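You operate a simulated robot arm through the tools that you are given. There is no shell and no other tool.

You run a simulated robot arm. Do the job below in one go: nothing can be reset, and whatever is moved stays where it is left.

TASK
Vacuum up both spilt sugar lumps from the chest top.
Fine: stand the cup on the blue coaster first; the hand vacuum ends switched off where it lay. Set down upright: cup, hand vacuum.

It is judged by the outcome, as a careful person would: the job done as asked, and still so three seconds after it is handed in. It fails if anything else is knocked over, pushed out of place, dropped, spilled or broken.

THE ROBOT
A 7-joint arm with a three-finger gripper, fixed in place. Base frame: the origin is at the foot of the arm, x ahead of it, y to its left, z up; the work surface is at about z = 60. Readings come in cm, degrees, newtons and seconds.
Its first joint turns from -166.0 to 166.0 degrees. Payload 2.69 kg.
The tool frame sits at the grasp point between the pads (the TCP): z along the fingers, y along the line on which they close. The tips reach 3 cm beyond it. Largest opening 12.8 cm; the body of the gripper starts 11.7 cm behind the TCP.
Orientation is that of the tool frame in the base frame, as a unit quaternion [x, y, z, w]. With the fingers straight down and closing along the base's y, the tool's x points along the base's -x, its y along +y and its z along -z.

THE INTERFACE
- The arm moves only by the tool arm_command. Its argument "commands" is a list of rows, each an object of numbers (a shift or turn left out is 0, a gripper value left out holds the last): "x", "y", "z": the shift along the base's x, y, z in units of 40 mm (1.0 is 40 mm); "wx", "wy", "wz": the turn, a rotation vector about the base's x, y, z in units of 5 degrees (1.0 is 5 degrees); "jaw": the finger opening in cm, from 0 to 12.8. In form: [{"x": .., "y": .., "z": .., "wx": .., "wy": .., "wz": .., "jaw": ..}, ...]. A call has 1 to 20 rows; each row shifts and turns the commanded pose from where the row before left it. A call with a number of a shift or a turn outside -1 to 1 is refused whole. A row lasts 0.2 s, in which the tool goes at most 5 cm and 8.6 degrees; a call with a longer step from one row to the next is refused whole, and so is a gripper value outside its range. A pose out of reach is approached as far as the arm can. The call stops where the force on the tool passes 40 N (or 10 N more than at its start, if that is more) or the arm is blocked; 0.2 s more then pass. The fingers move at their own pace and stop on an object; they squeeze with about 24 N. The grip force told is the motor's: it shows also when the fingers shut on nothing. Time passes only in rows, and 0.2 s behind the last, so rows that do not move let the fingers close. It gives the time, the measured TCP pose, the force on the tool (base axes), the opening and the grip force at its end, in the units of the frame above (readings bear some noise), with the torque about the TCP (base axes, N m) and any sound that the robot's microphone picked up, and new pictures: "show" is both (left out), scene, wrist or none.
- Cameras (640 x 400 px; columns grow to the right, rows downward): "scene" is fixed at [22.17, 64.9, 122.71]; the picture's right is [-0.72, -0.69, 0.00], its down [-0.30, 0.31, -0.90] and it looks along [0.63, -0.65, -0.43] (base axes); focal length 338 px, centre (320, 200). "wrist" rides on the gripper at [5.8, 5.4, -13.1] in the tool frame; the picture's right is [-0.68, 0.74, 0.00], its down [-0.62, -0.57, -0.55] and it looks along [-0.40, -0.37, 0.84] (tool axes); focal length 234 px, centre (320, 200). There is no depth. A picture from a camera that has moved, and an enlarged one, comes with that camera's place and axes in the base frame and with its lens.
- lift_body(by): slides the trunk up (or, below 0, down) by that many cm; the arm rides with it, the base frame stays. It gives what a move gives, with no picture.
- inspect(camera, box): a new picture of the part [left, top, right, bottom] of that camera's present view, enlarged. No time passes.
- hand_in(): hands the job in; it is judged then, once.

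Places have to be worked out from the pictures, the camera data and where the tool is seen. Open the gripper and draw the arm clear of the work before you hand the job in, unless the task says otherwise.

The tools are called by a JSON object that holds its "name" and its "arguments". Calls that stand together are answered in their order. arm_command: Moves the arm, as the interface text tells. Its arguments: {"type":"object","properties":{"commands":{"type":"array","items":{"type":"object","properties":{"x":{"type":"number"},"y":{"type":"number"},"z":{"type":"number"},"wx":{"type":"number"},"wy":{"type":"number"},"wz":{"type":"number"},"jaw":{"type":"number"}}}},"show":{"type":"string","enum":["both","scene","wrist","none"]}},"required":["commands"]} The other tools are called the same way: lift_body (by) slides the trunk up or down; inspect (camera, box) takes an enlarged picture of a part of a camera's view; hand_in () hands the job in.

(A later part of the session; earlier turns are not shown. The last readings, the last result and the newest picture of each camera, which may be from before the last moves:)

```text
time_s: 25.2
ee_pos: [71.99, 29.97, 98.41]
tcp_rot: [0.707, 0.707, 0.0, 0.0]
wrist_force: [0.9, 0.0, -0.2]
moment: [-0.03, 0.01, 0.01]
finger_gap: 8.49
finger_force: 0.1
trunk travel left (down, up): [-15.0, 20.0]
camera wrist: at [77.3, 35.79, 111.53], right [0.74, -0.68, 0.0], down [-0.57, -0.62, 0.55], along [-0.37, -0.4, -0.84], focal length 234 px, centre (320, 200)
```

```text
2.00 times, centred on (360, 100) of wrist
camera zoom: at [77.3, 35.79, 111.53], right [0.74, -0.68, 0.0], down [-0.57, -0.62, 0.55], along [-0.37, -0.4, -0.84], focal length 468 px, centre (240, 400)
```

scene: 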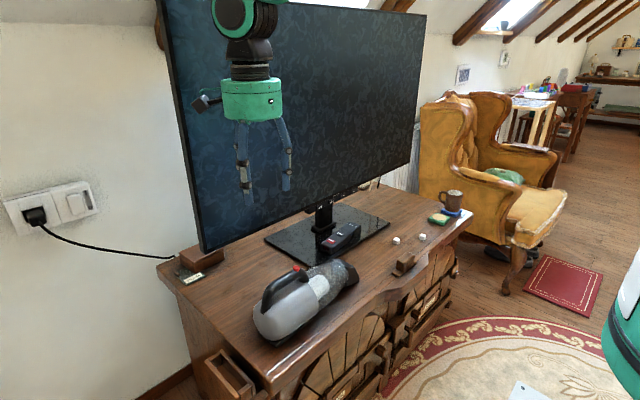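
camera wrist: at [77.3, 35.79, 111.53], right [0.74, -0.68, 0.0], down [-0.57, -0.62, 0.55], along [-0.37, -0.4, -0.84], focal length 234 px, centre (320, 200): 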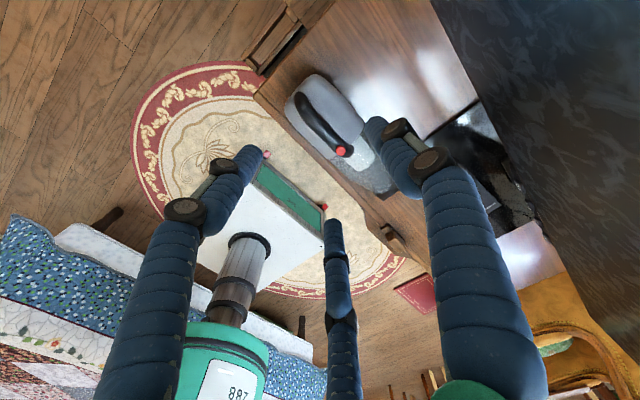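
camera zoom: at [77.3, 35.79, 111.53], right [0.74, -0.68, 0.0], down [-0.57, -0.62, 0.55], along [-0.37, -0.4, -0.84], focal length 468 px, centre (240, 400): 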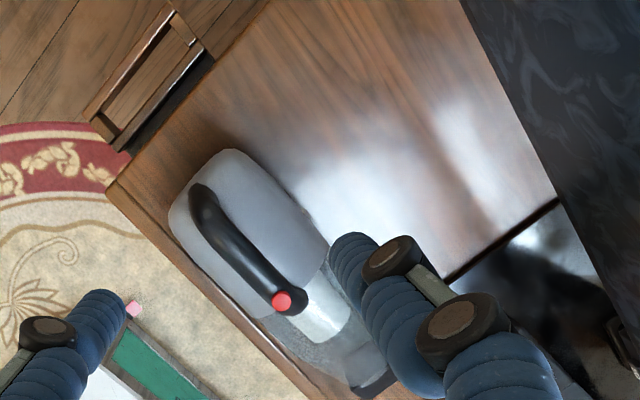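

The handle runs parallel to y at x≈70.4, with the button at (70.3,23.1,75). I'll close the fingers and come down above the button to check alignment before pressing.

{"name": "arm_command", "arguments": {"commands": [{"x": -0.07, "y": -0.287, "z": -0.5, "jaw": 0}, {"x": -0.07, "y": -0.287, "z": -0.7}, {"x": -0.07, "y": -0.287, "z": -0.7}, {"x": -0.07, "y": -0.287, "z": -0.7}, {"x": -0.07, "y": -0.287, "z": -0.6}, {"x": -0.07, "y": -0.287, "z": -0.4}, {}]}}

{"name": "inspect", "arguments": {"camera": "wrist", "box": [200, 60, 440, 260]}}

{"name": "inspect", "arguments": {"camera": "scene", "box": [240, 210, 370, 330]}}

```text
time_s: 26.8
ee_pos: [70.55, 22.85, 84.03]
tcp_rot: [0.708, 0.707, 0.0, 0.0]
wrist_force: [0.4, -1.1, -0.1]
moment: [0.03, 0.02, -0.01]
finger_gap: 0.22
finger_force: 23.6
trunk travel left (down, up): [-15.0, 20.0]
camera wrist: at [75.74, 28.74, 97.09], right [0.74, -0.68, 0.0], down [-0.57, -0.62, 0.55], along [-0.37, -0.4, -0.84], focal length 234 px, centre (320, 200)
```

scene: 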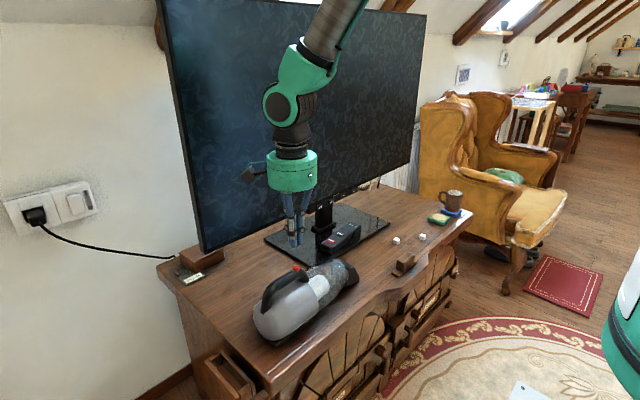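
wrist: 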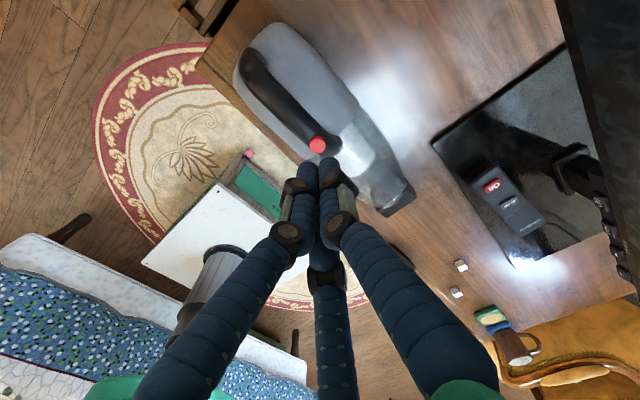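

```text
2.00 times, centred on (320, 160) of wrist
camera zoom: at [75.74, 28.74, 97.09], right [0.74, -0.68, 0.0], down [-0.57, -0.62, 0.55], along [-0.37, -0.4, -0.84], focal length 468 px, centre (320, 280)
```

zoom: 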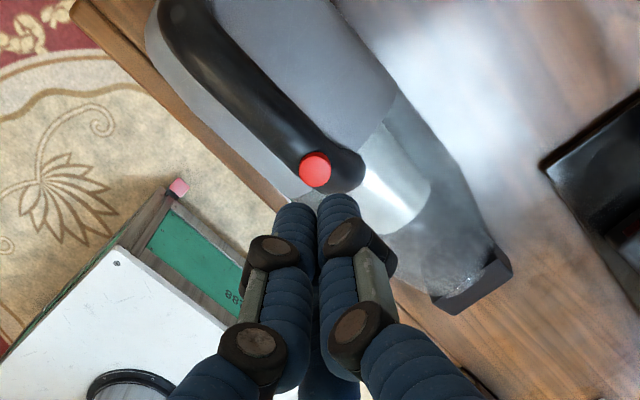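

```text
3.33 times, centred on (305, 270) of scene
camera zoom: at [22.17, 64.9, 122.71], right [-0.72, -0.69, 0.0], down [-0.3, 0.31, -0.9], along [0.63, -0.65, -0.43], focal length 1126 px, centre (370, -33)
```

zoom: 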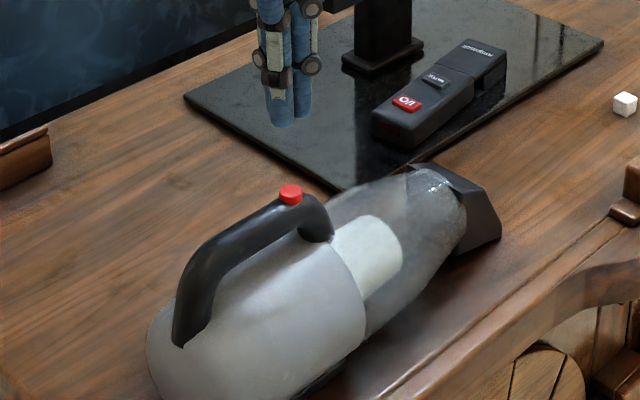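

The tips sit almost over the button, which measures about (70.25,23.15) with its top near z 75.5. I'll nudge by (-0.25,+0.3) cm and descend to about 1 cm above it.

{"name": "arm_command", "arguments": {"commands": [{"x": -0.06, "y": 0.07, "z": -0.3}, {"z": -0.4}, {"z": -0.3}, {}]}}

{"name": "inspect", "arguments": {"camera": "wrist", "box": [240, 100, 400, 220]}}

{"name": "inspect", "arguments": {"camera": "scene", "box": [250, 220, 350, 300]}}

```text
time_s: 27.8
ee_pos: [70.3, 23.17, 80.07]
tcp_rot: [0.707, 0.707, 0.001, 0.0]
wrist_force: [-0.3, 1.0, 0.4]
moment: [-0.02, -0.02, 0.0]
finger_gap: 0.23
finger_force: 24.3
trunk travel left (down, up): [-15.0, 20.0]
camera wrist: at [75.44, 28.99, 93.16], right [0.74, -0.68, 0.0], down [-0.57, -0.62, 0.55], along [-0.37, -0.4, -0.84], focal length 234 px, centre (320, 200)
```

scene: 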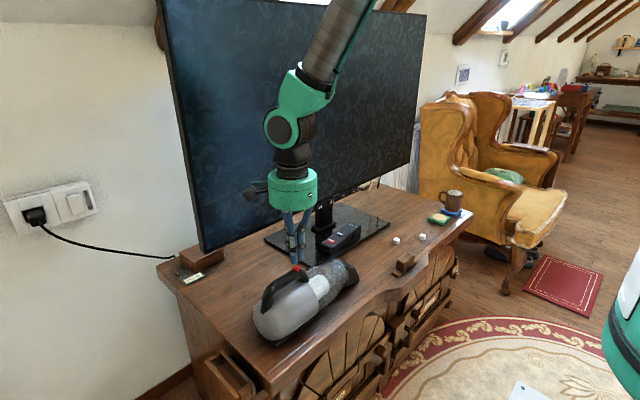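
wrist: 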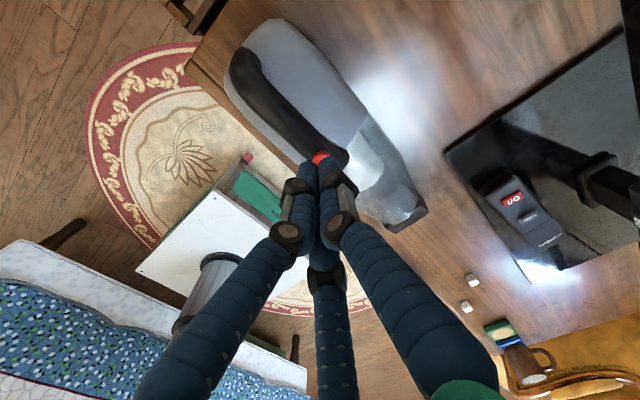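

```text
3.33 times, centred on (320, 160) of wrist
camera zoom: at [75.44, 28.99, 93.16], right [0.74, -0.68, 0.0], down [-0.57, -0.62, 0.55], along [-0.37, -0.4, -0.84], focal length 781 px, centre (320, 333)
```

zoom: 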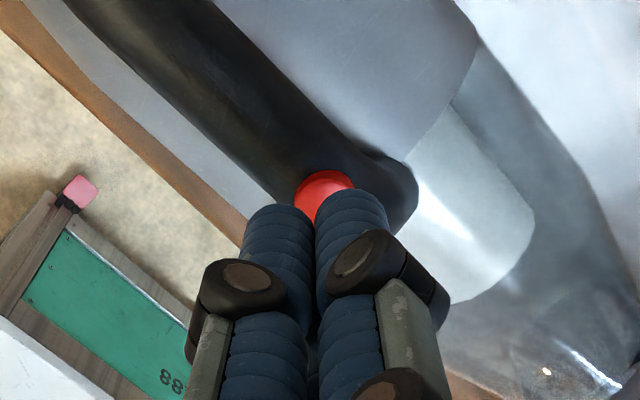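

```text
5.00 times, centred on (300, 260) of scene
camera zoom: at [22.17, 64.9, 122.71], right [-0.72, -0.69, 0.0], down [-0.3, 0.31, -0.9], along [0.63, -0.65, -0.43], focal length 1689 px, centre (420, -100)
```

zoom: 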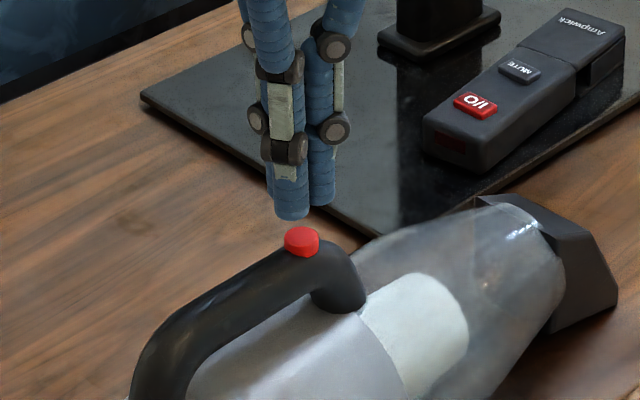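

The closed tips are directly over the red button with about 1.3 cm of clearance. I'll press down in small steps and watch the force and any sound.

{"name": "arm_command", "arguments": {"commands": [{"z": -0.1}, {"z": -0.1}, {"z": -0.08}, {}], "show": "none"}}

{"name": "inspect", "arguments": {"camera": "scene", "box": [270, 240, 330, 290]}}

```text
time_s: 28.8
ee_pos: [70.09, 23.13, 78.89]
tcp_rot: [0.707, 0.707, 0.0, 0.0]
wrist_force: [0.2, 0.3, 0.2]
moment: [-0.02, -0.02, 0.02]
finger_gap: 0.22
finger_force: 24.2
trunk travel left (down, up): [-15.0, 20.0]
```

```text
8.00 times, centred on (300, 265) of scene
camera zoom: at [22.17, 64.9, 122.71], right [-0.72, -0.69, 0.0], down [-0.3, 0.31, -0.9], along [0.63, -0.65, -0.43], focal length 2702 px, centre (480, -320)
```

zoom: 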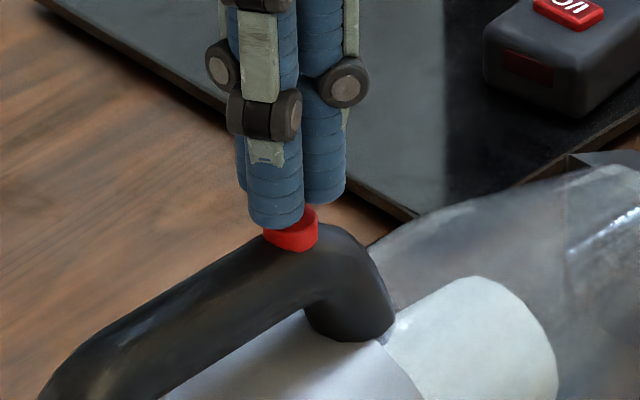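

The tips are just above the button with no contact force yet. I'll continue down in finer steps.

{"name": "arm_command", "arguments": {"commands": [{"z": -0.05}, {"z": -0.05}, {}], "show": "none"}}

{"name": "inspect", "arguments": {"camera": "scene", "box": [270, 240, 330, 290]}}

```text
time_s: 29.6
ee_pos: [70.13, 23.24, 78.49]
tcp_rot: [0.707, 0.707, 0.0, 0.0]
wrist_force: [-0.3, 0.3, -0.1]
moment: [-0.02, 0.0, -0.01]
finger_gap: 0.21
finger_force: 23.8
trunk travel left (down, up): [-15.0, 20.0]
```

```text
8.00 times, centred on (300, 265) of scene
camera zoom: at [22.17, 64.9, 122.71], right [-0.72, -0.69, 0.0], down [-0.3, 0.31, -0.9], along [0.63, -0.65, -0.43], focal length 2702 px, centre (480, -320)
```

zoom: 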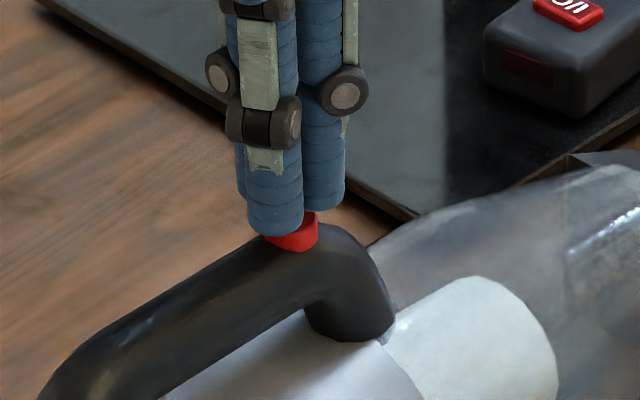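

There is still no contact force at z 78.5. I'll continue down in 2 mm steps.

{"name": "arm_command", "arguments": {"commands": [{"z": -0.05}, {"z": -0.05}, {}], "show": "none"}}

```text
time_s: 30.4
ee_pos: [70.14, 23.21, 78.22]
tcp_rot: [0.707, 0.707, 0.0, 0.0]
wrist_force: [0.7, 0.0, -0.4]
moment: [0.03, 0.02, 0.03]
finger_gap: 0.24
finger_force: 24.2
trunk travel left (down, up): [-15.0, 20.0]
```

Still free. I'll continue down another few millimetres.

{"name": "arm_command", "arguments": {"commands": [{"z": -0.05}, {"z": -0.05}, {}], "show": "none"}}

{"name": "inspect", "arguments": {"camera": "scene", "box": [270, 240, 330, 290]}}

```text
time_s: 31.2
ee_pos: [70.25, 23.18, 77.83]
tcp_rot: [0.707, 0.707, 0.0, 0.0]
wrist_force: [0.0, 0.8, 3.8]
moment: [-0.01, 0.03, 0.02]
finger_gap: 0.63
finger_force: 23.9
trunk travel left (down, up): [-15.0, 20.0]
heard: click
```

```text
8.00 times, centred on (300, 265) of scene
camera zoom: at [22.17, 64.9, 122.71], right [-0.72, -0.69, 0.0], down [-0.3, 0.31, -0.9], along [0.63, -0.65, -0.43], focal length 2702 px, centre (480, -320)
```

zoom: 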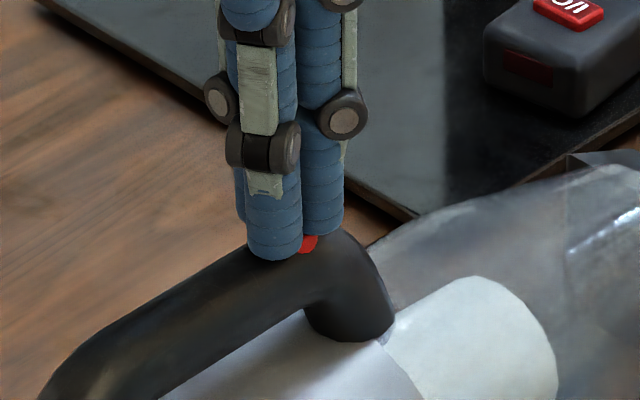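

A click was heard with about 4 N on the tool. I'll lift off the button and listen for whether the motor is running.

{"name": "arm_command", "arguments": {"commands": [{"z": 0.2}, {"z": 0.3}, {"z": 0.5}, {}, {}]}}

{"name": "inspect", "arguments": {"camera": "scene", "box": [230, 220, 370, 340]}}

```text
time_s: 32.4
ee_pos: [70.15, 23.2, 81.75]
tcp_rot: [0.707, 0.707, -0.001, 0.0]
wrist_force: [0.1, 0.1, 0.0]
moment: [-0.02, 0.04, 0.03]
finger_gap: 0.21
finger_force: 24.0
trunk travel left (down, up): [-15.0, 20.0]
camera wrist: at [75.38, 29.06, 94.8], right [0.74, -0.68, 0.0], down [-0.57, -0.62, 0.55], along [-0.37, -0.4, -0.84], focal length 234 px, centre (320, 200)
```

scene: 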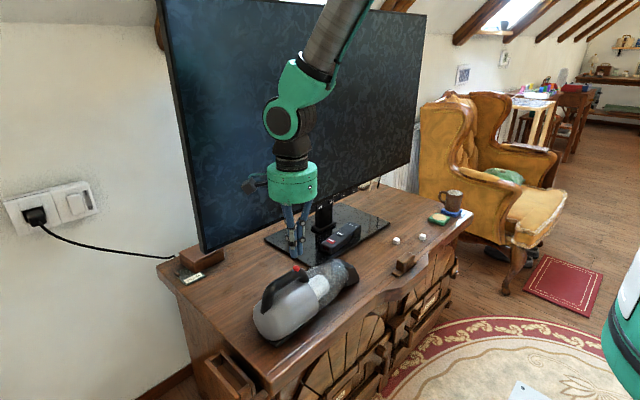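
wrist: 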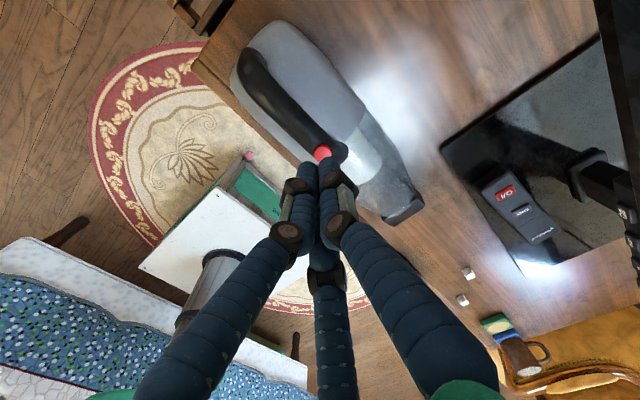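

```text
3.33 times, centred on (300, 280) of scene
camera zoom: at [22.17, 64.9, 122.71], right [-0.72, -0.69, 0.0], down [-0.3, 0.31, -0.9], along [0.63, -0.65, -0.43], focal length 1126 px, centre (387, -67)
```

zoom: 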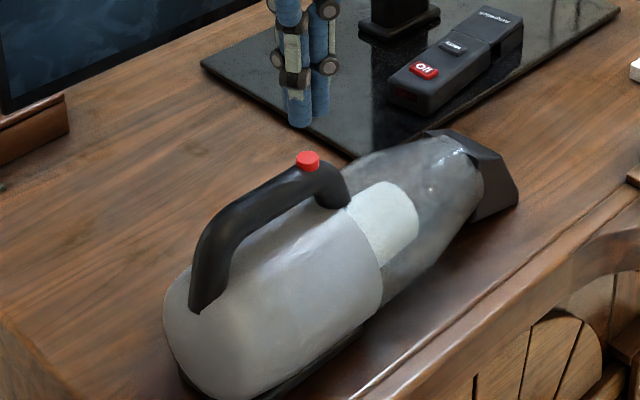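

The button is back up and no running sound is reported, so the click may simply mean it toggled on. I'll test by trying to vacuum, so I'll now open the jaw and come down over the handle bar just behind the button (y≈25.3), fingers straddling it in x.

{"name": "arm_command", "arguments": {"commands": [{"jaw": 5.5}, {"x": 0.05, "y": 0.26, "jaw": 5.5}, {"y": 0.26}, {"z": -0.4}, {}]}}

{"name": "inspect", "arguments": {"camera": "wrist", "box": [200, 60, 440, 260]}}

{"name": "inspect", "arguments": {"camera": "scene", "box": [240, 210, 360, 310]}}

```text
time_s: 33.6
ee_pos: [70.38, 25.34, 80.13]
tcp_rot: [0.707, 0.707, 0.0, 0.0]
wrist_force: [0.0, 0.2, -0.9]
moment: [0.0, 0.03, -0.01]
finger_gap: 5.49
finger_force: 0.0
trunk travel left (down, up): [-15.0, 20.0]
camera wrist: at [75.72, 31.19, 93.19], right [0.74, -0.68, 0.0], down [-0.57, -0.62, 0.55], along [-0.37, -0.4, -0.84], focal length 234 px, centre (320, 200)
```

scene: 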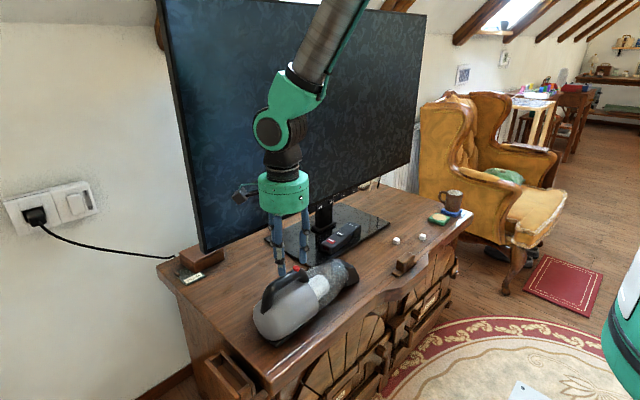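
wrist: 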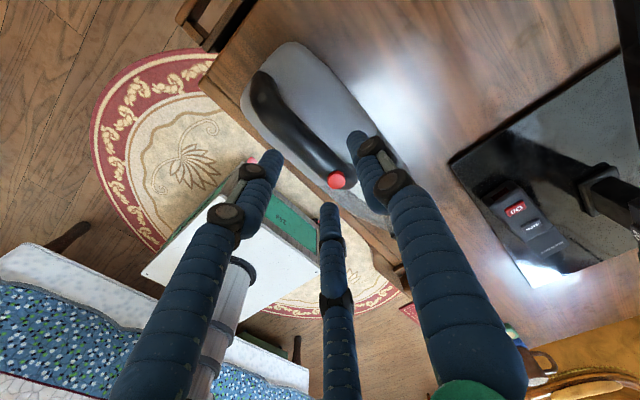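

```text
2.00 times, centred on (320, 160) of wrist
camera zoom: at [75.72, 31.19, 93.19], right [0.74, -0.68, 0.0], down [-0.57, -0.62, 0.55], along [-0.37, -0.4, -0.84], focal length 468 px, centre (320, 280)
```

zoom: 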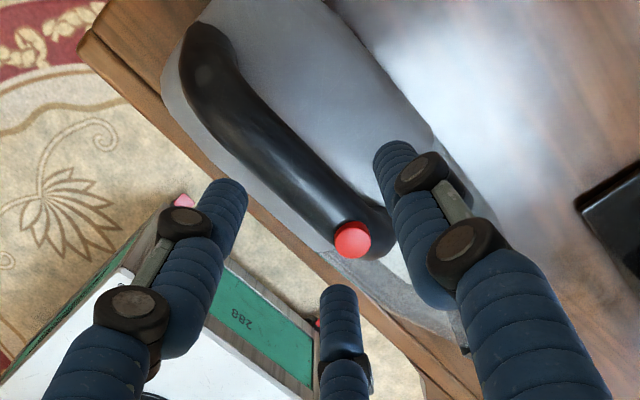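

```text
4.00 times, centred on (300, 260) of scene
camera zoom: at [22.17, 64.9, 122.71], right [-0.72, -0.69, 0.0], down [-0.3, 0.31, -0.9], along [0.63, -0.65, -0.43], focal length 1351 px, centre (400, -40)
```

zoom: 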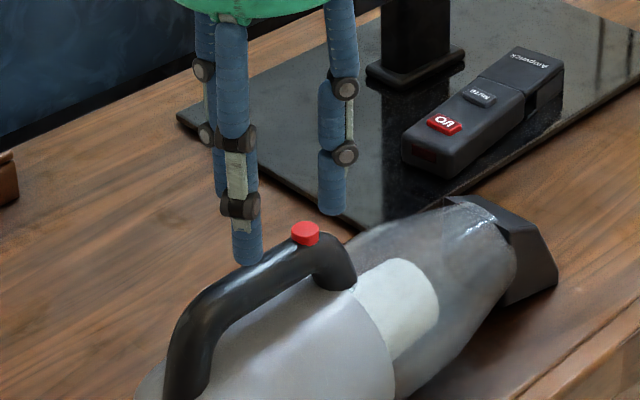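

The hand's three-digit layout means the two -x digits close at an angle, so 5.5 cm is too narrow to straddle the bar safely. I'll open to 9.5 cm, shift slightly back along the bar and descend to z≈74 with the jaw open.

{"name": "arm_command", "arguments": {"commands": [{"y": 0.1, "jaw": 9.5}, {"jaw": 9.5}, {"z": -0.4}, {"z": -0.4}, {"z": -0.3}, {}]}}

{"name": "inspect", "arguments": {"camera": "wrist", "box": [200, 60, 440, 260]}}

{"name": "inspect", "arguments": {"camera": "scene", "box": [230, 210, 350, 310]}}

```text
time_s: 35.0
ee_pos: [70.44, 25.82, 75.78]
tcp_rot: [0.707, 0.708, 0.0, 0.0]
wrist_force: [-0.4, 0.9, -0.5]
moment: [-0.02, 0.03, 0.0]
finger_gap: 9.53
finger_force: 0.2
trunk travel left (down, up): [-15.0, 20.0]
camera wrist: at [75.73, 31.62, 88.82], right [0.74, -0.68, 0.0], down [-0.57, -0.62, 0.55], along [-0.37, -0.4, -0.84], focal length 234 px, centre (320, 200)
```

scene: 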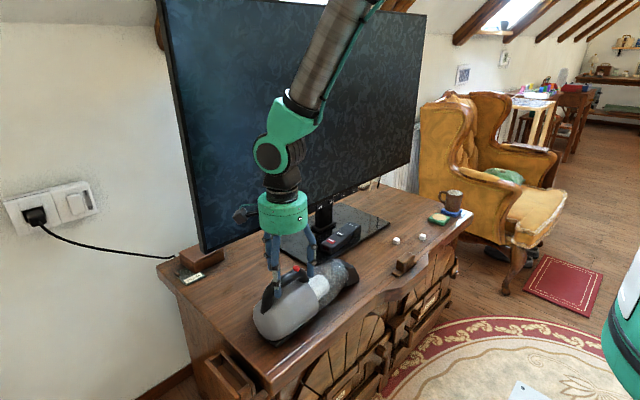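
wrist: 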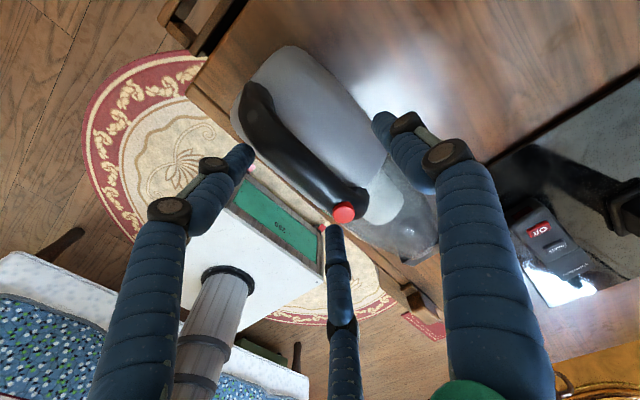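

```text
2.00 times, centred on (320, 160) of wrist
camera zoom: at [75.73, 31.62, 88.82], right [0.74, -0.68, 0.0], down [-0.57, -0.62, 0.55], along [-0.37, -0.4, -0.84], focal length 468 px, centre (320, 280)
```

zoom: 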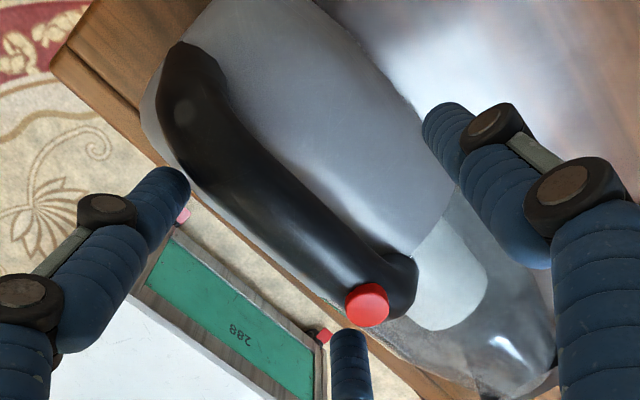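

```text
4.00 times, centred on (290, 260) of scene
camera zoom: at [22.17, 64.9, 122.71], right [-0.72, -0.69, 0.0], down [-0.3, 0.31, -0.9], along [0.63, -0.65, -0.43], focal length 1351 px, centre (440, -40)
```

zoom: 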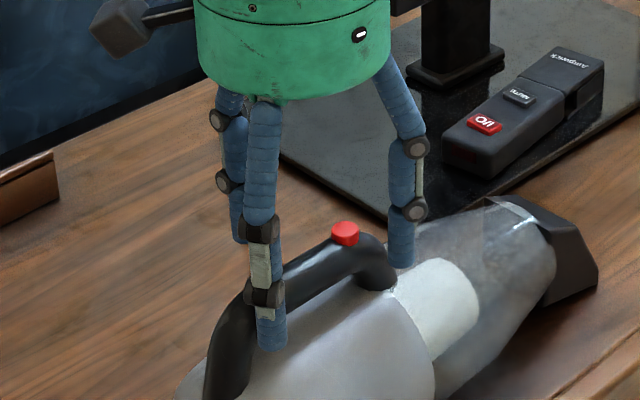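

The digits straddle the bar with clearance. I'll descend the last ~1.7 cm gently, then check forces.

{"name": "arm_command", "arguments": {"commands": [{"z": -0.15}, {"z": -0.15}, {"z": -0.12}, {}]}}

{"name": "inspect", "arguments": {"camera": "scene", "box": [230, 210, 350, 310]}}

{"name": "inspect", "arguments": {"camera": "wrist", "box": [200, 60, 440, 260]}}

```text
time_s: 36.0
ee_pos: [70.34, 25.7, 74.17]
tcp_rot: [0.707, 0.707, 0.001, -0.001]
wrist_force: [-0.7, 0.5, -1.3]
moment: [0.0, -0.02, 0.0]
finger_gap: 9.49
finger_force: 0.1
trunk travel left (down, up): [-15.0, 20.0]
camera wrist: at [75.64, 31.53, 87.21], right [0.74, -0.68, 0.0], down [-0.57, -0.62, 0.55], along [-0.37, -0.4, -0.84], focal length 234 px, centre (320, 200)
```

scene: 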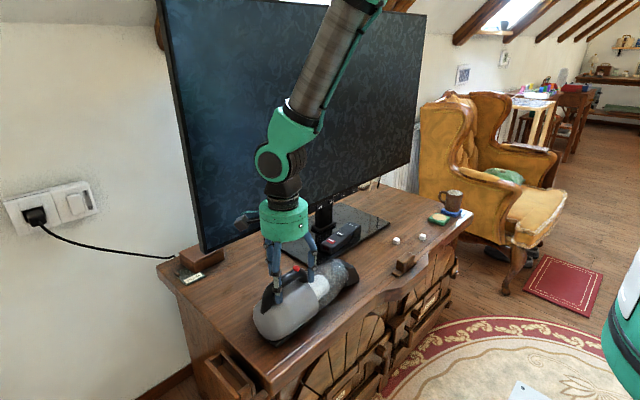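
wrist: 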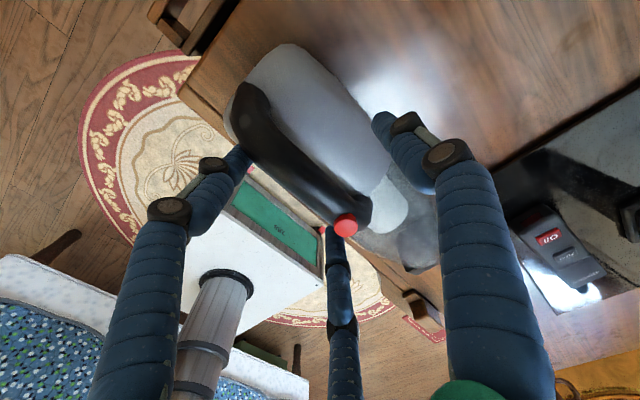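

```text
4.00 times, centred on (290, 260) of scene
camera zoom: at [22.17, 64.9, 122.71], right [-0.72, -0.69, 0.0], down [-0.3, 0.31, -0.9], along [0.63, -0.65, -0.43], focal length 1351 px, centre (440, -40)
```

zoom: 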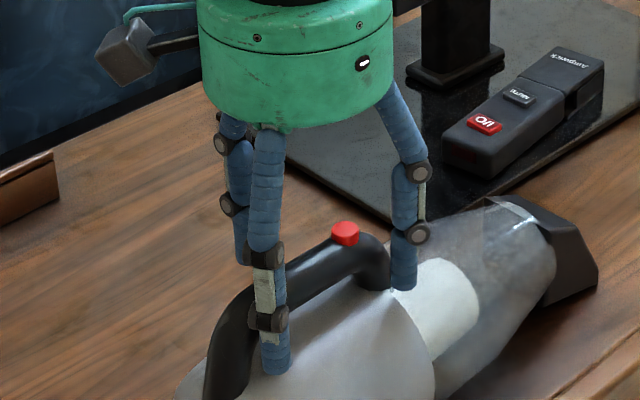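

```text
2.00 times, centred on (320, 160) of wrist
camera zoom: at [75.64, 31.53, 87.21], right [0.74, -0.68, 0.0], down [-0.57, -0.62, 0.55], along [-0.37, -0.4, -0.84], focal length 468 px, centre (320, 280)
```

zoom: 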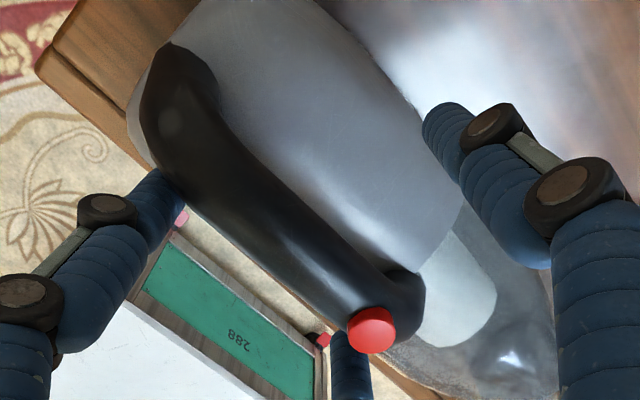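

The bar's axis is centred between the digits at this height and forces are near zero. I'll close on the handle.

{"name": "arm_command", "arguments": {"commands": [{"jaw": 5}, {"jaw": 3}, {"jaw": 1}, {"jaw": 0.5}, {}]}}

{"name": "inspect", "arguments": {"camera": "scene", "box": [230, 210, 370, 340]}}

{"name": "inspect", "arguments": {"camera": "wrist", "box": [200, 60, 440, 260]}}

```text
time_s: 37.2
ee_pos: [70.41, 25.75, 74.17]
tcp_rot: [0.707, 0.707, -0.001, -0.001]
wrist_force: [0.3, -0.1, -0.8]
moment: [0.48, 0.05, -0.03]
finger_gap: 3.69
finger_force: 23.7
trunk travel left (down, up): [-15.0, 20.0]
camera wrist: at [75.64, 31.53, 87.14], right [0.74, -0.68, 0.0], down [-0.56, -0.62, 0.55], along [-0.37, -0.4, -0.84], focal length 234 px, centre (320, 200)
```

scene: 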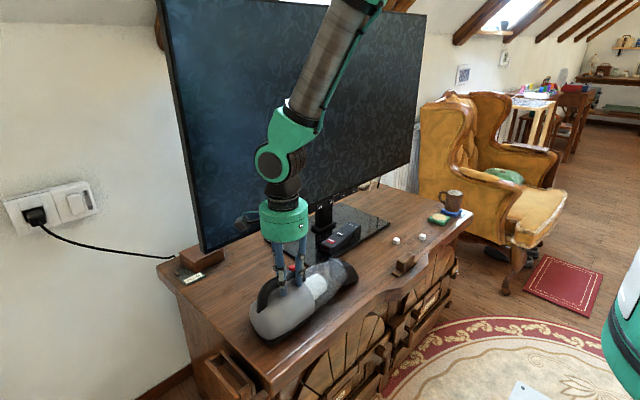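
wrist: 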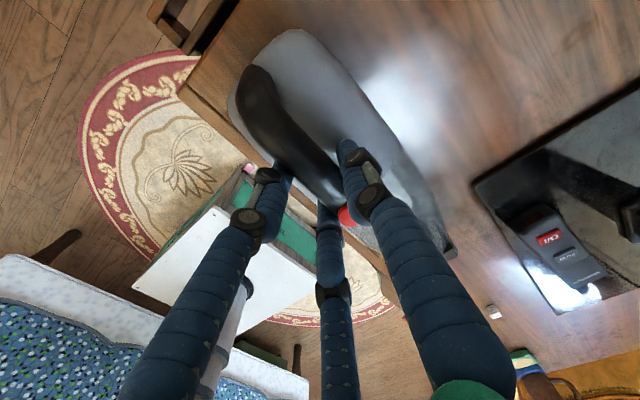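

```text
3.08 times, centred on (300, 275) of scene
camera zoom: at [22.17, 64.9, 122.71], right [-0.72, -0.69, 0.0], down [-0.3, 0.31, -0.9], along [0.63, -0.65, -0.43], focal length 1039 px, centre (382, -31)
```

zoom: 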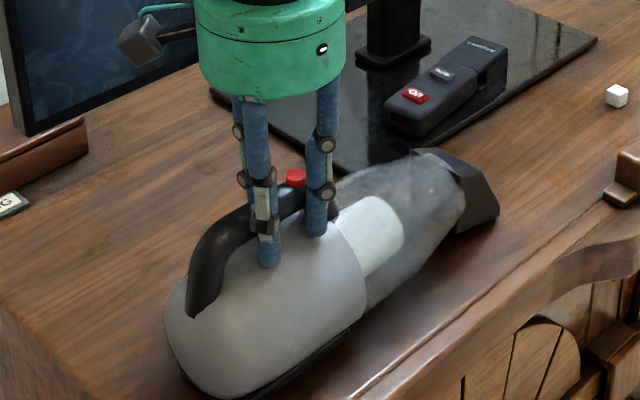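

```text
2.00 times, centred on (320, 160) of wrist
camera zoom: at [75.64, 31.53, 87.14], right [0.74, -0.68, 0.0], down [-0.56, -0.62, 0.55], along [-0.37, -0.4, -0.84], focal length 468 px, centre (320, 280)
```

zoom: 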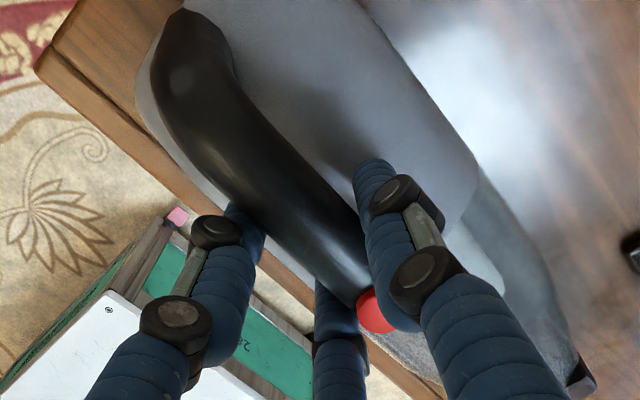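

The digits stopped at a 3.7 cm gap with about 0.5 Nm on the tool, and the vacuum looks slightly shifted. I'll compare it with the initial picture using the same crop.

{"name": "inspect", "arguments": {"camera": "scene", "box": [230, 220, 390, 350]}}

{"name": "inspect", "arguments": {"camera": "scene", "box": [245, 240, 325, 300]}}

{"name": "inspect", "arguments": {"camera": "wrist", "box": [200, 0, 480, 200]}}

```text
3.08 times, centred on (310, 285) of scene
camera zoom: at [22.17, 64.9, 122.71], right [-0.72, -0.69, 0.0], down [-0.3, 0.31, -0.9], along [0.63, -0.65, -0.43], focal length 1039 px, centre (351, -62)
```

zoom: 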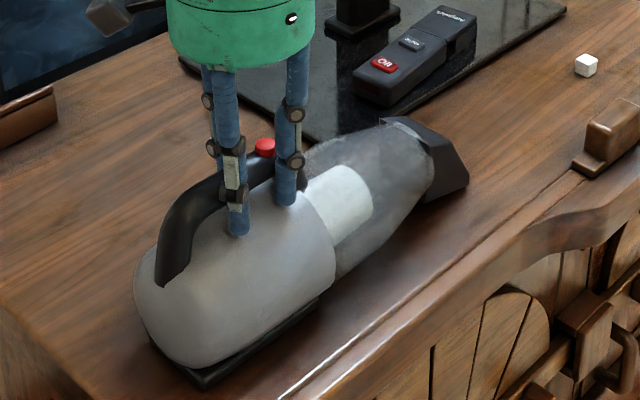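

```text
6.67 times, centred on (285, 270) of scene
camera zoom: at [22.17, 64.9, 122.71], right [-0.72, -0.69, 0.0], down [-0.3, 0.31, -0.9], along [0.63, -0.65, -0.43], focal length 2252 px, centre (553, -267)
```

zoom: 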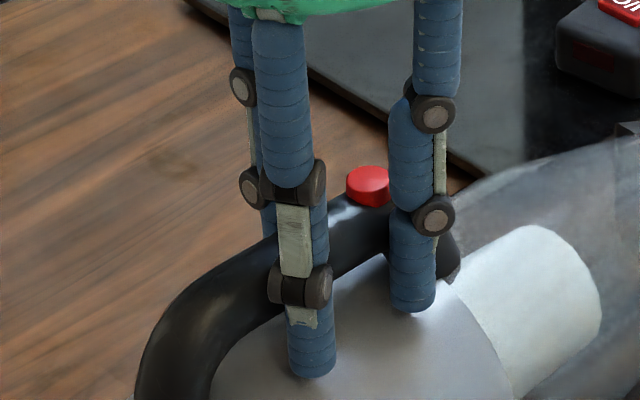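

```text
2.00 times, centred on (340, 100) of wrist
camera zoom: at [75.64, 31.53, 87.14], right [0.74, -0.68, 0.0], down [-0.56, -0.62, 0.55], along [-0.37, -0.4, -0.84], focal length 468 px, centre (280, 400)
```

zoom: 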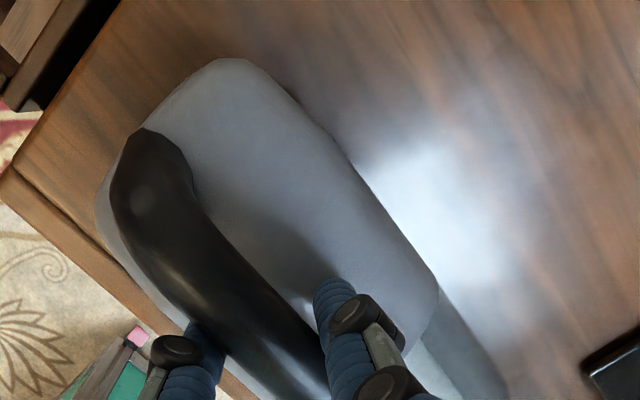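

The digits are resting on the bar as a three-point grip, which shifted the vacuum by roughly (+0.8,+0.6) cm; I can correct that when setting it down. I'll try a small test lift of about 1 cm to check that it holds level.

{"name": "arm_command", "arguments": {"commands": [{"z": 0.05}, {"z": 0.1}, {"z": 0.1}, {}, {}]}}

{"name": "inspect", "arguments": {"camera": "scene", "box": [230, 220, 390, 350]}}

```text
time_s: 38.4
ee_pos: [70.29, 25.69, 74.99]
tcp_rot: [0.707, 0.707, 0.0, 0.0]
wrist_force: [-0.2, 0.3, -10.6]
moment: [0.52, 0.06, 0.02]
finger_gap: 3.64
finger_force: 24.4
trunk travel left (down, up): [-15.0, 20.0]
camera wrist: at [75.68, 31.54, 88.08], right [0.74, -0.68, 0.0], down [-0.57, -0.62, 0.55], along [-0.37, -0.4, -0.84], focal length 234 px, centre (320, 200)
```

scene: 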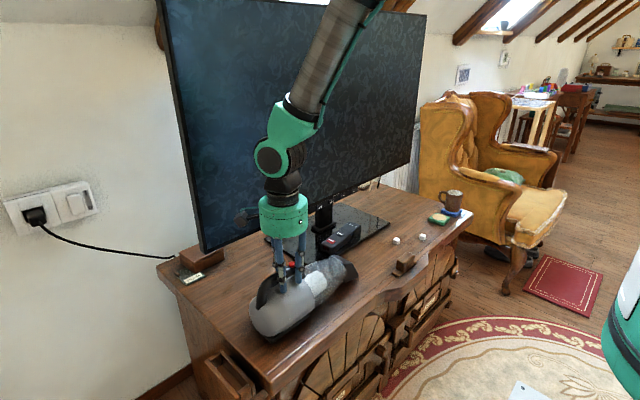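
wrist: 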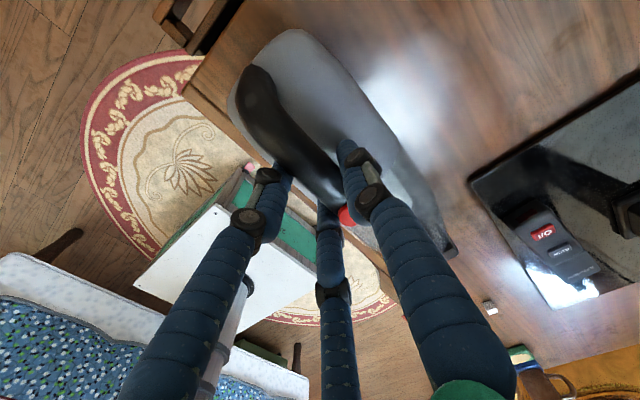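

```text
3.08 times, centred on (310, 285) of scene
camera zoom: at [22.17, 64.9, 122.71], right [-0.72, -0.69, 0.0], down [-0.3, 0.31, -0.9], along [0.63, -0.65, -0.43], focal length 1039 px, centre (351, -62)
```

zoom: 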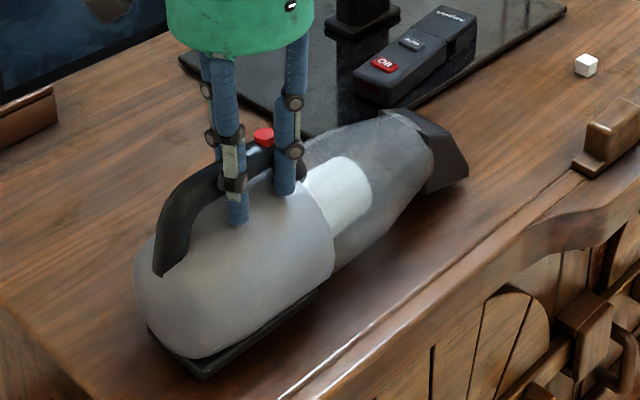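

The vacuum lifts level at about 10.6 N, with its centre of mass about 5 cm forward of the grip, and the grip is holding. Before carrying it I want a closer look at the nozzle mouth and the lumps.

{"name": "inspect", "arguments": {"camera": "scene", "box": [310, 240, 370, 290]}}

{"name": "inspect", "arguments": {"camera": "scene", "box": [350, 215, 450, 290]}}

{"name": "inspect", "arguments": {"camera": "wrist", "box": [340, 140, 560, 360]}}

```text
8.00 times, centred on (340, 265) of scene
camera zoom: at [22.17, 64.9, 122.71], right [-0.72, -0.69, 0.0], down [-0.3, 0.31, -0.9], along [0.63, -0.65, -0.43], focal length 2702 px, centre (160, -320)
```

zoom: 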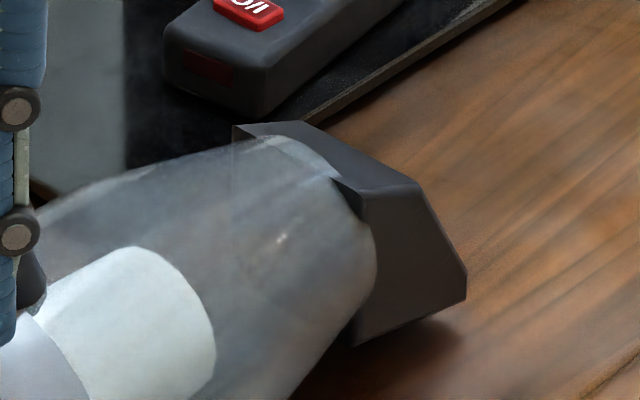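

```text
5.33 times, centred on (400, 252) of scene
camera zoom: at [22.17, 64.9, 122.71], right [-0.72, -0.69, 0.0], down [-0.3, 0.31, -0.9], along [0.63, -0.65, -0.43], focal length 1801 px, centre (-107, -80)
```

zoom: 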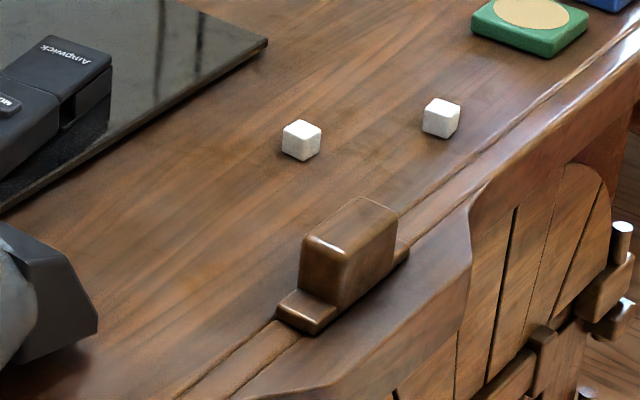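

```text
1.82 times, centred on (450, 250) of wrist
camera zoom: at [75.68, 31.54, 88.08], right [0.74, -0.68, 0.0], down [-0.57, -0.62, 0.55], along [-0.37, -0.4, -0.84], focal length 426 px, centre (84, 109)
```

zoom: 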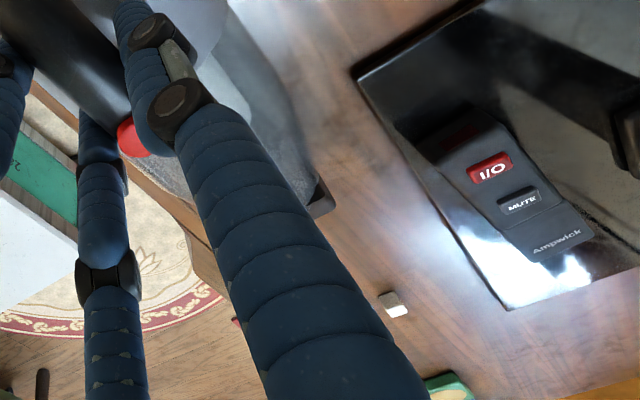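

The nozzle mouth is about 24.5 cm ahead of the grip, near x≈71.3 and about 5.5 cm wide. Lump 1 is at about (71.2,-23.35), lump 2 at about (66.3,-31.9). I'll raise another 1 cm and carry the vacuum gently toward lump 1, stopping the mouth about 3 cm short.

{"name": "arm_command", "arguments": {"commands": [{"z": 0.1}, {"z": 0.15}, {"y": -0.2}, {"y": -0.4}, {"y": -0.5}, {"y": -0.5}, {"y": -0.5}, {"y": -0.5}, {"y": -0.5}, {"y": -0.5}, {"y": -0.5}, {"y": -0.5}, {"y": -0.4}, {"y": -0.3}, {}, {}]}}

{"name": "inspect", "arguments": {"camera": "scene", "box": [310, 200, 430, 290]}}

{"name": "inspect", "arguments": {"camera": "wrist", "box": [300, 100, 580, 320]}}

```text
time_s: 41.8
ee_pos: [70.5, 4.36, 76.04]
tcp_rot: [0.706, 0.708, 0.0, 0.0]
wrist_force: [0.2, -0.2, -10.8]
moment: [0.5, 0.09, -0.03]
finger_gap: 3.66
finger_force: 23.8
trunk travel left (down, up): [-15.0, 20.0]
camera wrist: at [75.7, 10.22, 89.17], right [0.74, -0.68, 0.0], down [-0.57, -0.62, 0.55], along [-0.37, -0.4, -0.84], focal length 234 px, centre (320, 200)
```

scene: 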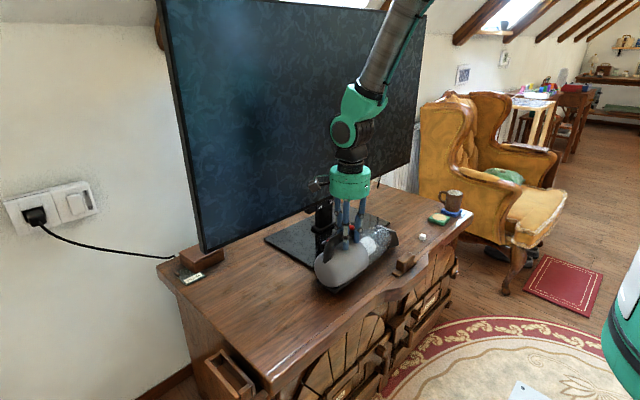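
wrist: 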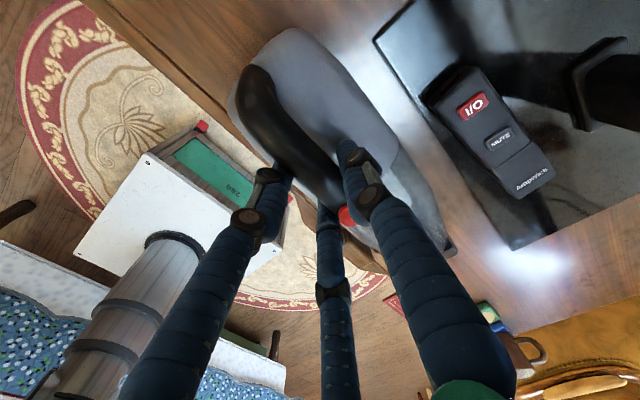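

```text
4.44 times, centred on (370, 245) of scene
camera zoom: at [22.17, 64.9, 122.71], right [-0.72, -0.69, 0.0], down [-0.3, 0.31, -0.9], along [0.63, -0.65, -0.43], focal length 1501 px, centre (98, 0)
```

zoom: 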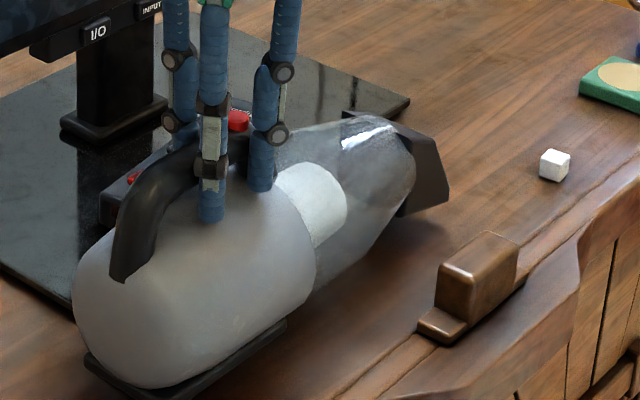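

```text
1.82 times, centred on (440, 210) of wrist
camera zoom: at [75.7, 10.22, 89.17], right [0.74, -0.68, 0.0], down [-0.57, -0.62, 0.55], along [-0.37, -0.4, -0.84], focal length 426 px, centre (102, 182)
```

zoom: 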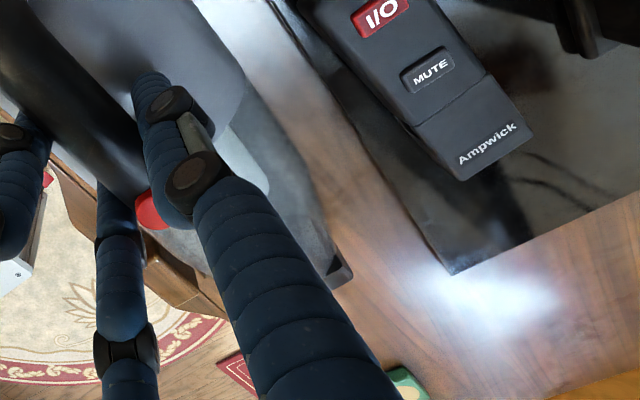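

The vacuum is held level, with its mouth about 3 cm short of lump 1, which is now hidden behind the nozzle. I'll lower it to just above the surface and ease forward slowly, listening and watching.

{"name": "arm_command", "arguments": {"commands": [{"z": -0.15}, {"z": -0.15}, {"z": -0.05}, {"y": -0.1}, {"y": -0.15}, {"y": -0.1}, {}, {}]}}

{"name": "inspect", "arguments": {"camera": "scene", "box": [350, 200, 430, 270]}}

{"name": "inspect", "arguments": {"camera": "wrist", "box": [400, 180, 520, 300]}}

```text
time_s: 43.6
ee_pos: [70.35, 2.95, 74.59]
tcp_rot: [0.707, 0.707, 0.0, 0.0]
wrist_force: [0.8, 0.6, -11.2]
moment: [0.44, 0.1, 0.01]
finger_gap: 3.66
finger_force: 23.9
trunk travel left (down, up): [-15.0, 20.0]
camera wrist: at [75.66, 8.83, 87.72], right [0.74, -0.68, 0.0], down [-0.57, -0.62, 0.55], along [-0.37, -0.4, -0.84], focal length 234 px, centre (320, 200)
```

scene: 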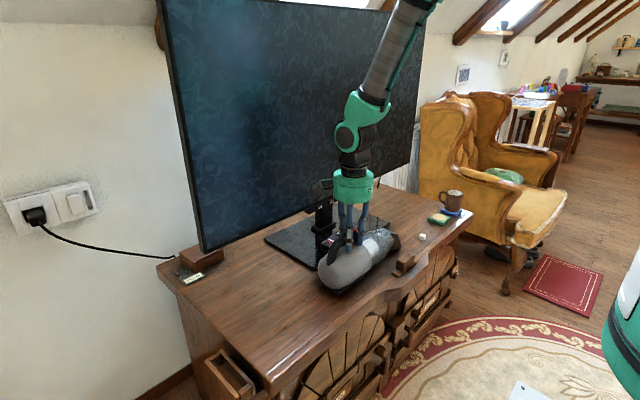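
wrist: 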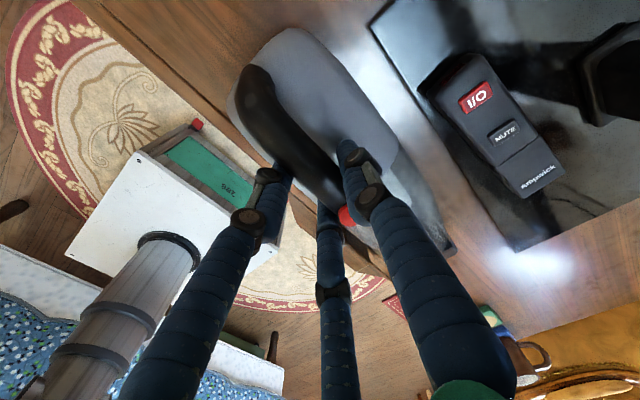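

```text
5.71 times, centred on (390, 235) of scene
camera zoom: at [22.17, 64.9, 122.71], right [-0.72, -0.69, 0.0], down [-0.3, 0.31, -0.9], along [0.63, -0.65, -0.43], focal length 1930 px, centre (-80, 0)
```

zoom: 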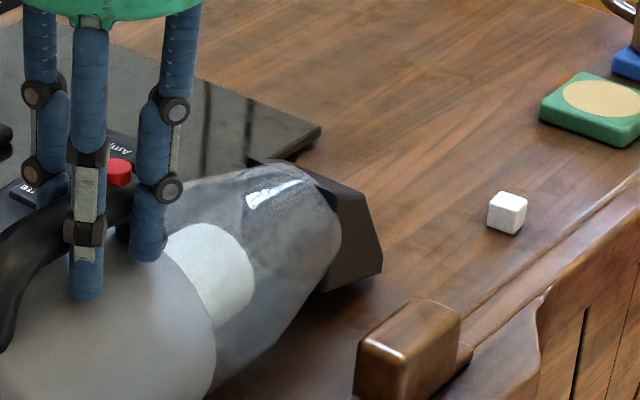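

```text
3.33 times, centred on (460, 240) of wrist
camera zoom: at [75.66, 8.83, 87.72], right [0.74, -0.68, 0.0], down [-0.57, -0.62, 0.55], along [-0.37, -0.4, -0.84], focal length 781 px, centre (-147, 67)
```

zoom: 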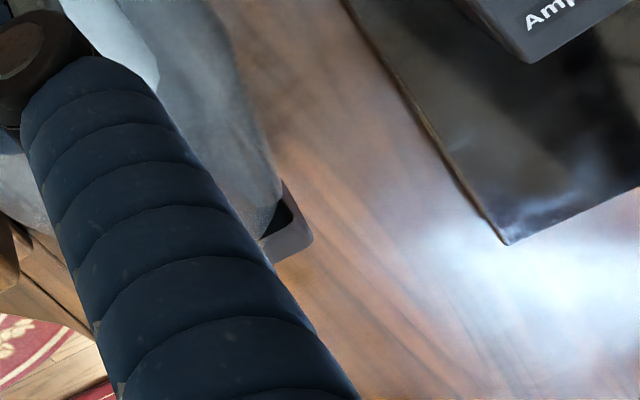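

The mouth front is at y≈-21.6, just short of where lump 1 should be, and no sound is reported. I'll advance another 0.8 cm and dwell a moment.

{"name": "arm_command", "arguments": {"commands": [{"y": -0.1}, {"y": -0.1}, {}, {}, {}], "show": "none"}}

{"name": "inspect", "arguments": {"camera": "scene", "box": [350, 200, 430, 270]}}

```text
time_s: 44.8
ee_pos: [70.29, 2.2, 74.54]
tcp_rot: [0.707, 0.707, 0.0, 0.0]
wrist_force: [-0.1, 0.3, -10.9]
moment: [0.49, 0.07, 0.03]
finger_gap: 3.66
finger_force: 24.1
trunk travel left (down, up): [-15.0, 20.0]
```

```text
5.71 times, centred on (390, 235) of scene
camera zoom: at [22.17, 64.9, 122.71], right [-0.72, -0.69, 0.0], down [-0.3, 0.31, -0.9], along [0.63, -0.65, -0.43], focal length 1930 px, centre (-80, 0)
```

zoom: 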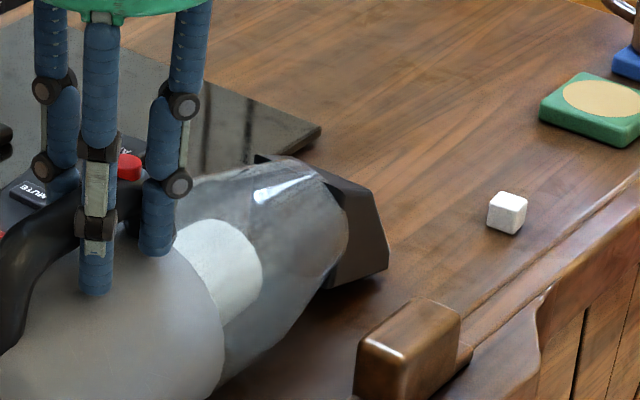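

I can't tell whether lump 1 was taken because the nozzle hides that spot. I'll back off 5 cm to look.

{"name": "arm_command", "arguments": {"commands": [{"z": 0.1, "y": 0.1}, {"y": 0.3}, {"y": 0.4}, {"y": 0.3}, {"y": 0.15}, {}], "show": "scene"}}

{"name": "inspect", "arguments": {"camera": "scene", "box": [340, 200, 440, 275]}}

```text
time_s: 46.2
ee_pos: [70.4, 7.2, 74.98]
tcp_rot: [0.707, 0.707, 0.0, 0.0]
wrist_force: [-0.2, 0.9, -11.2]
moment: [0.5, 0.07, -0.01]
finger_gap: 3.64
finger_force: 23.8
trunk travel left (down, up): [-15.0, 20.0]
```

scene: 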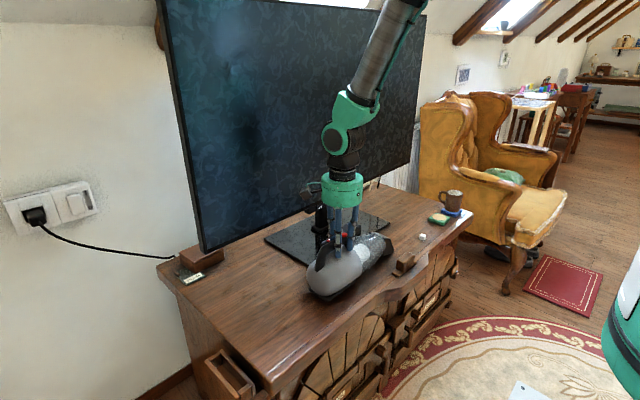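

```text
5.33 times, centred on (390, 238) of scene
camera zoom: at [22.17, 64.9, 122.71], right [-0.72, -0.69, 0.0], down [-0.3, 0.31, -0.9], along [0.63, -0.65, -0.43], focal length 1801 px, centre (-53, 0)
```

zoom: 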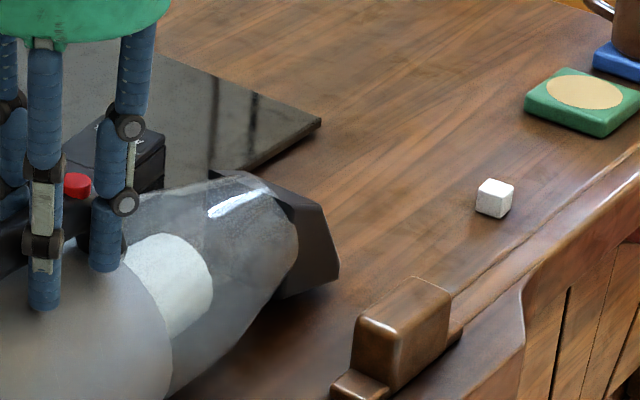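

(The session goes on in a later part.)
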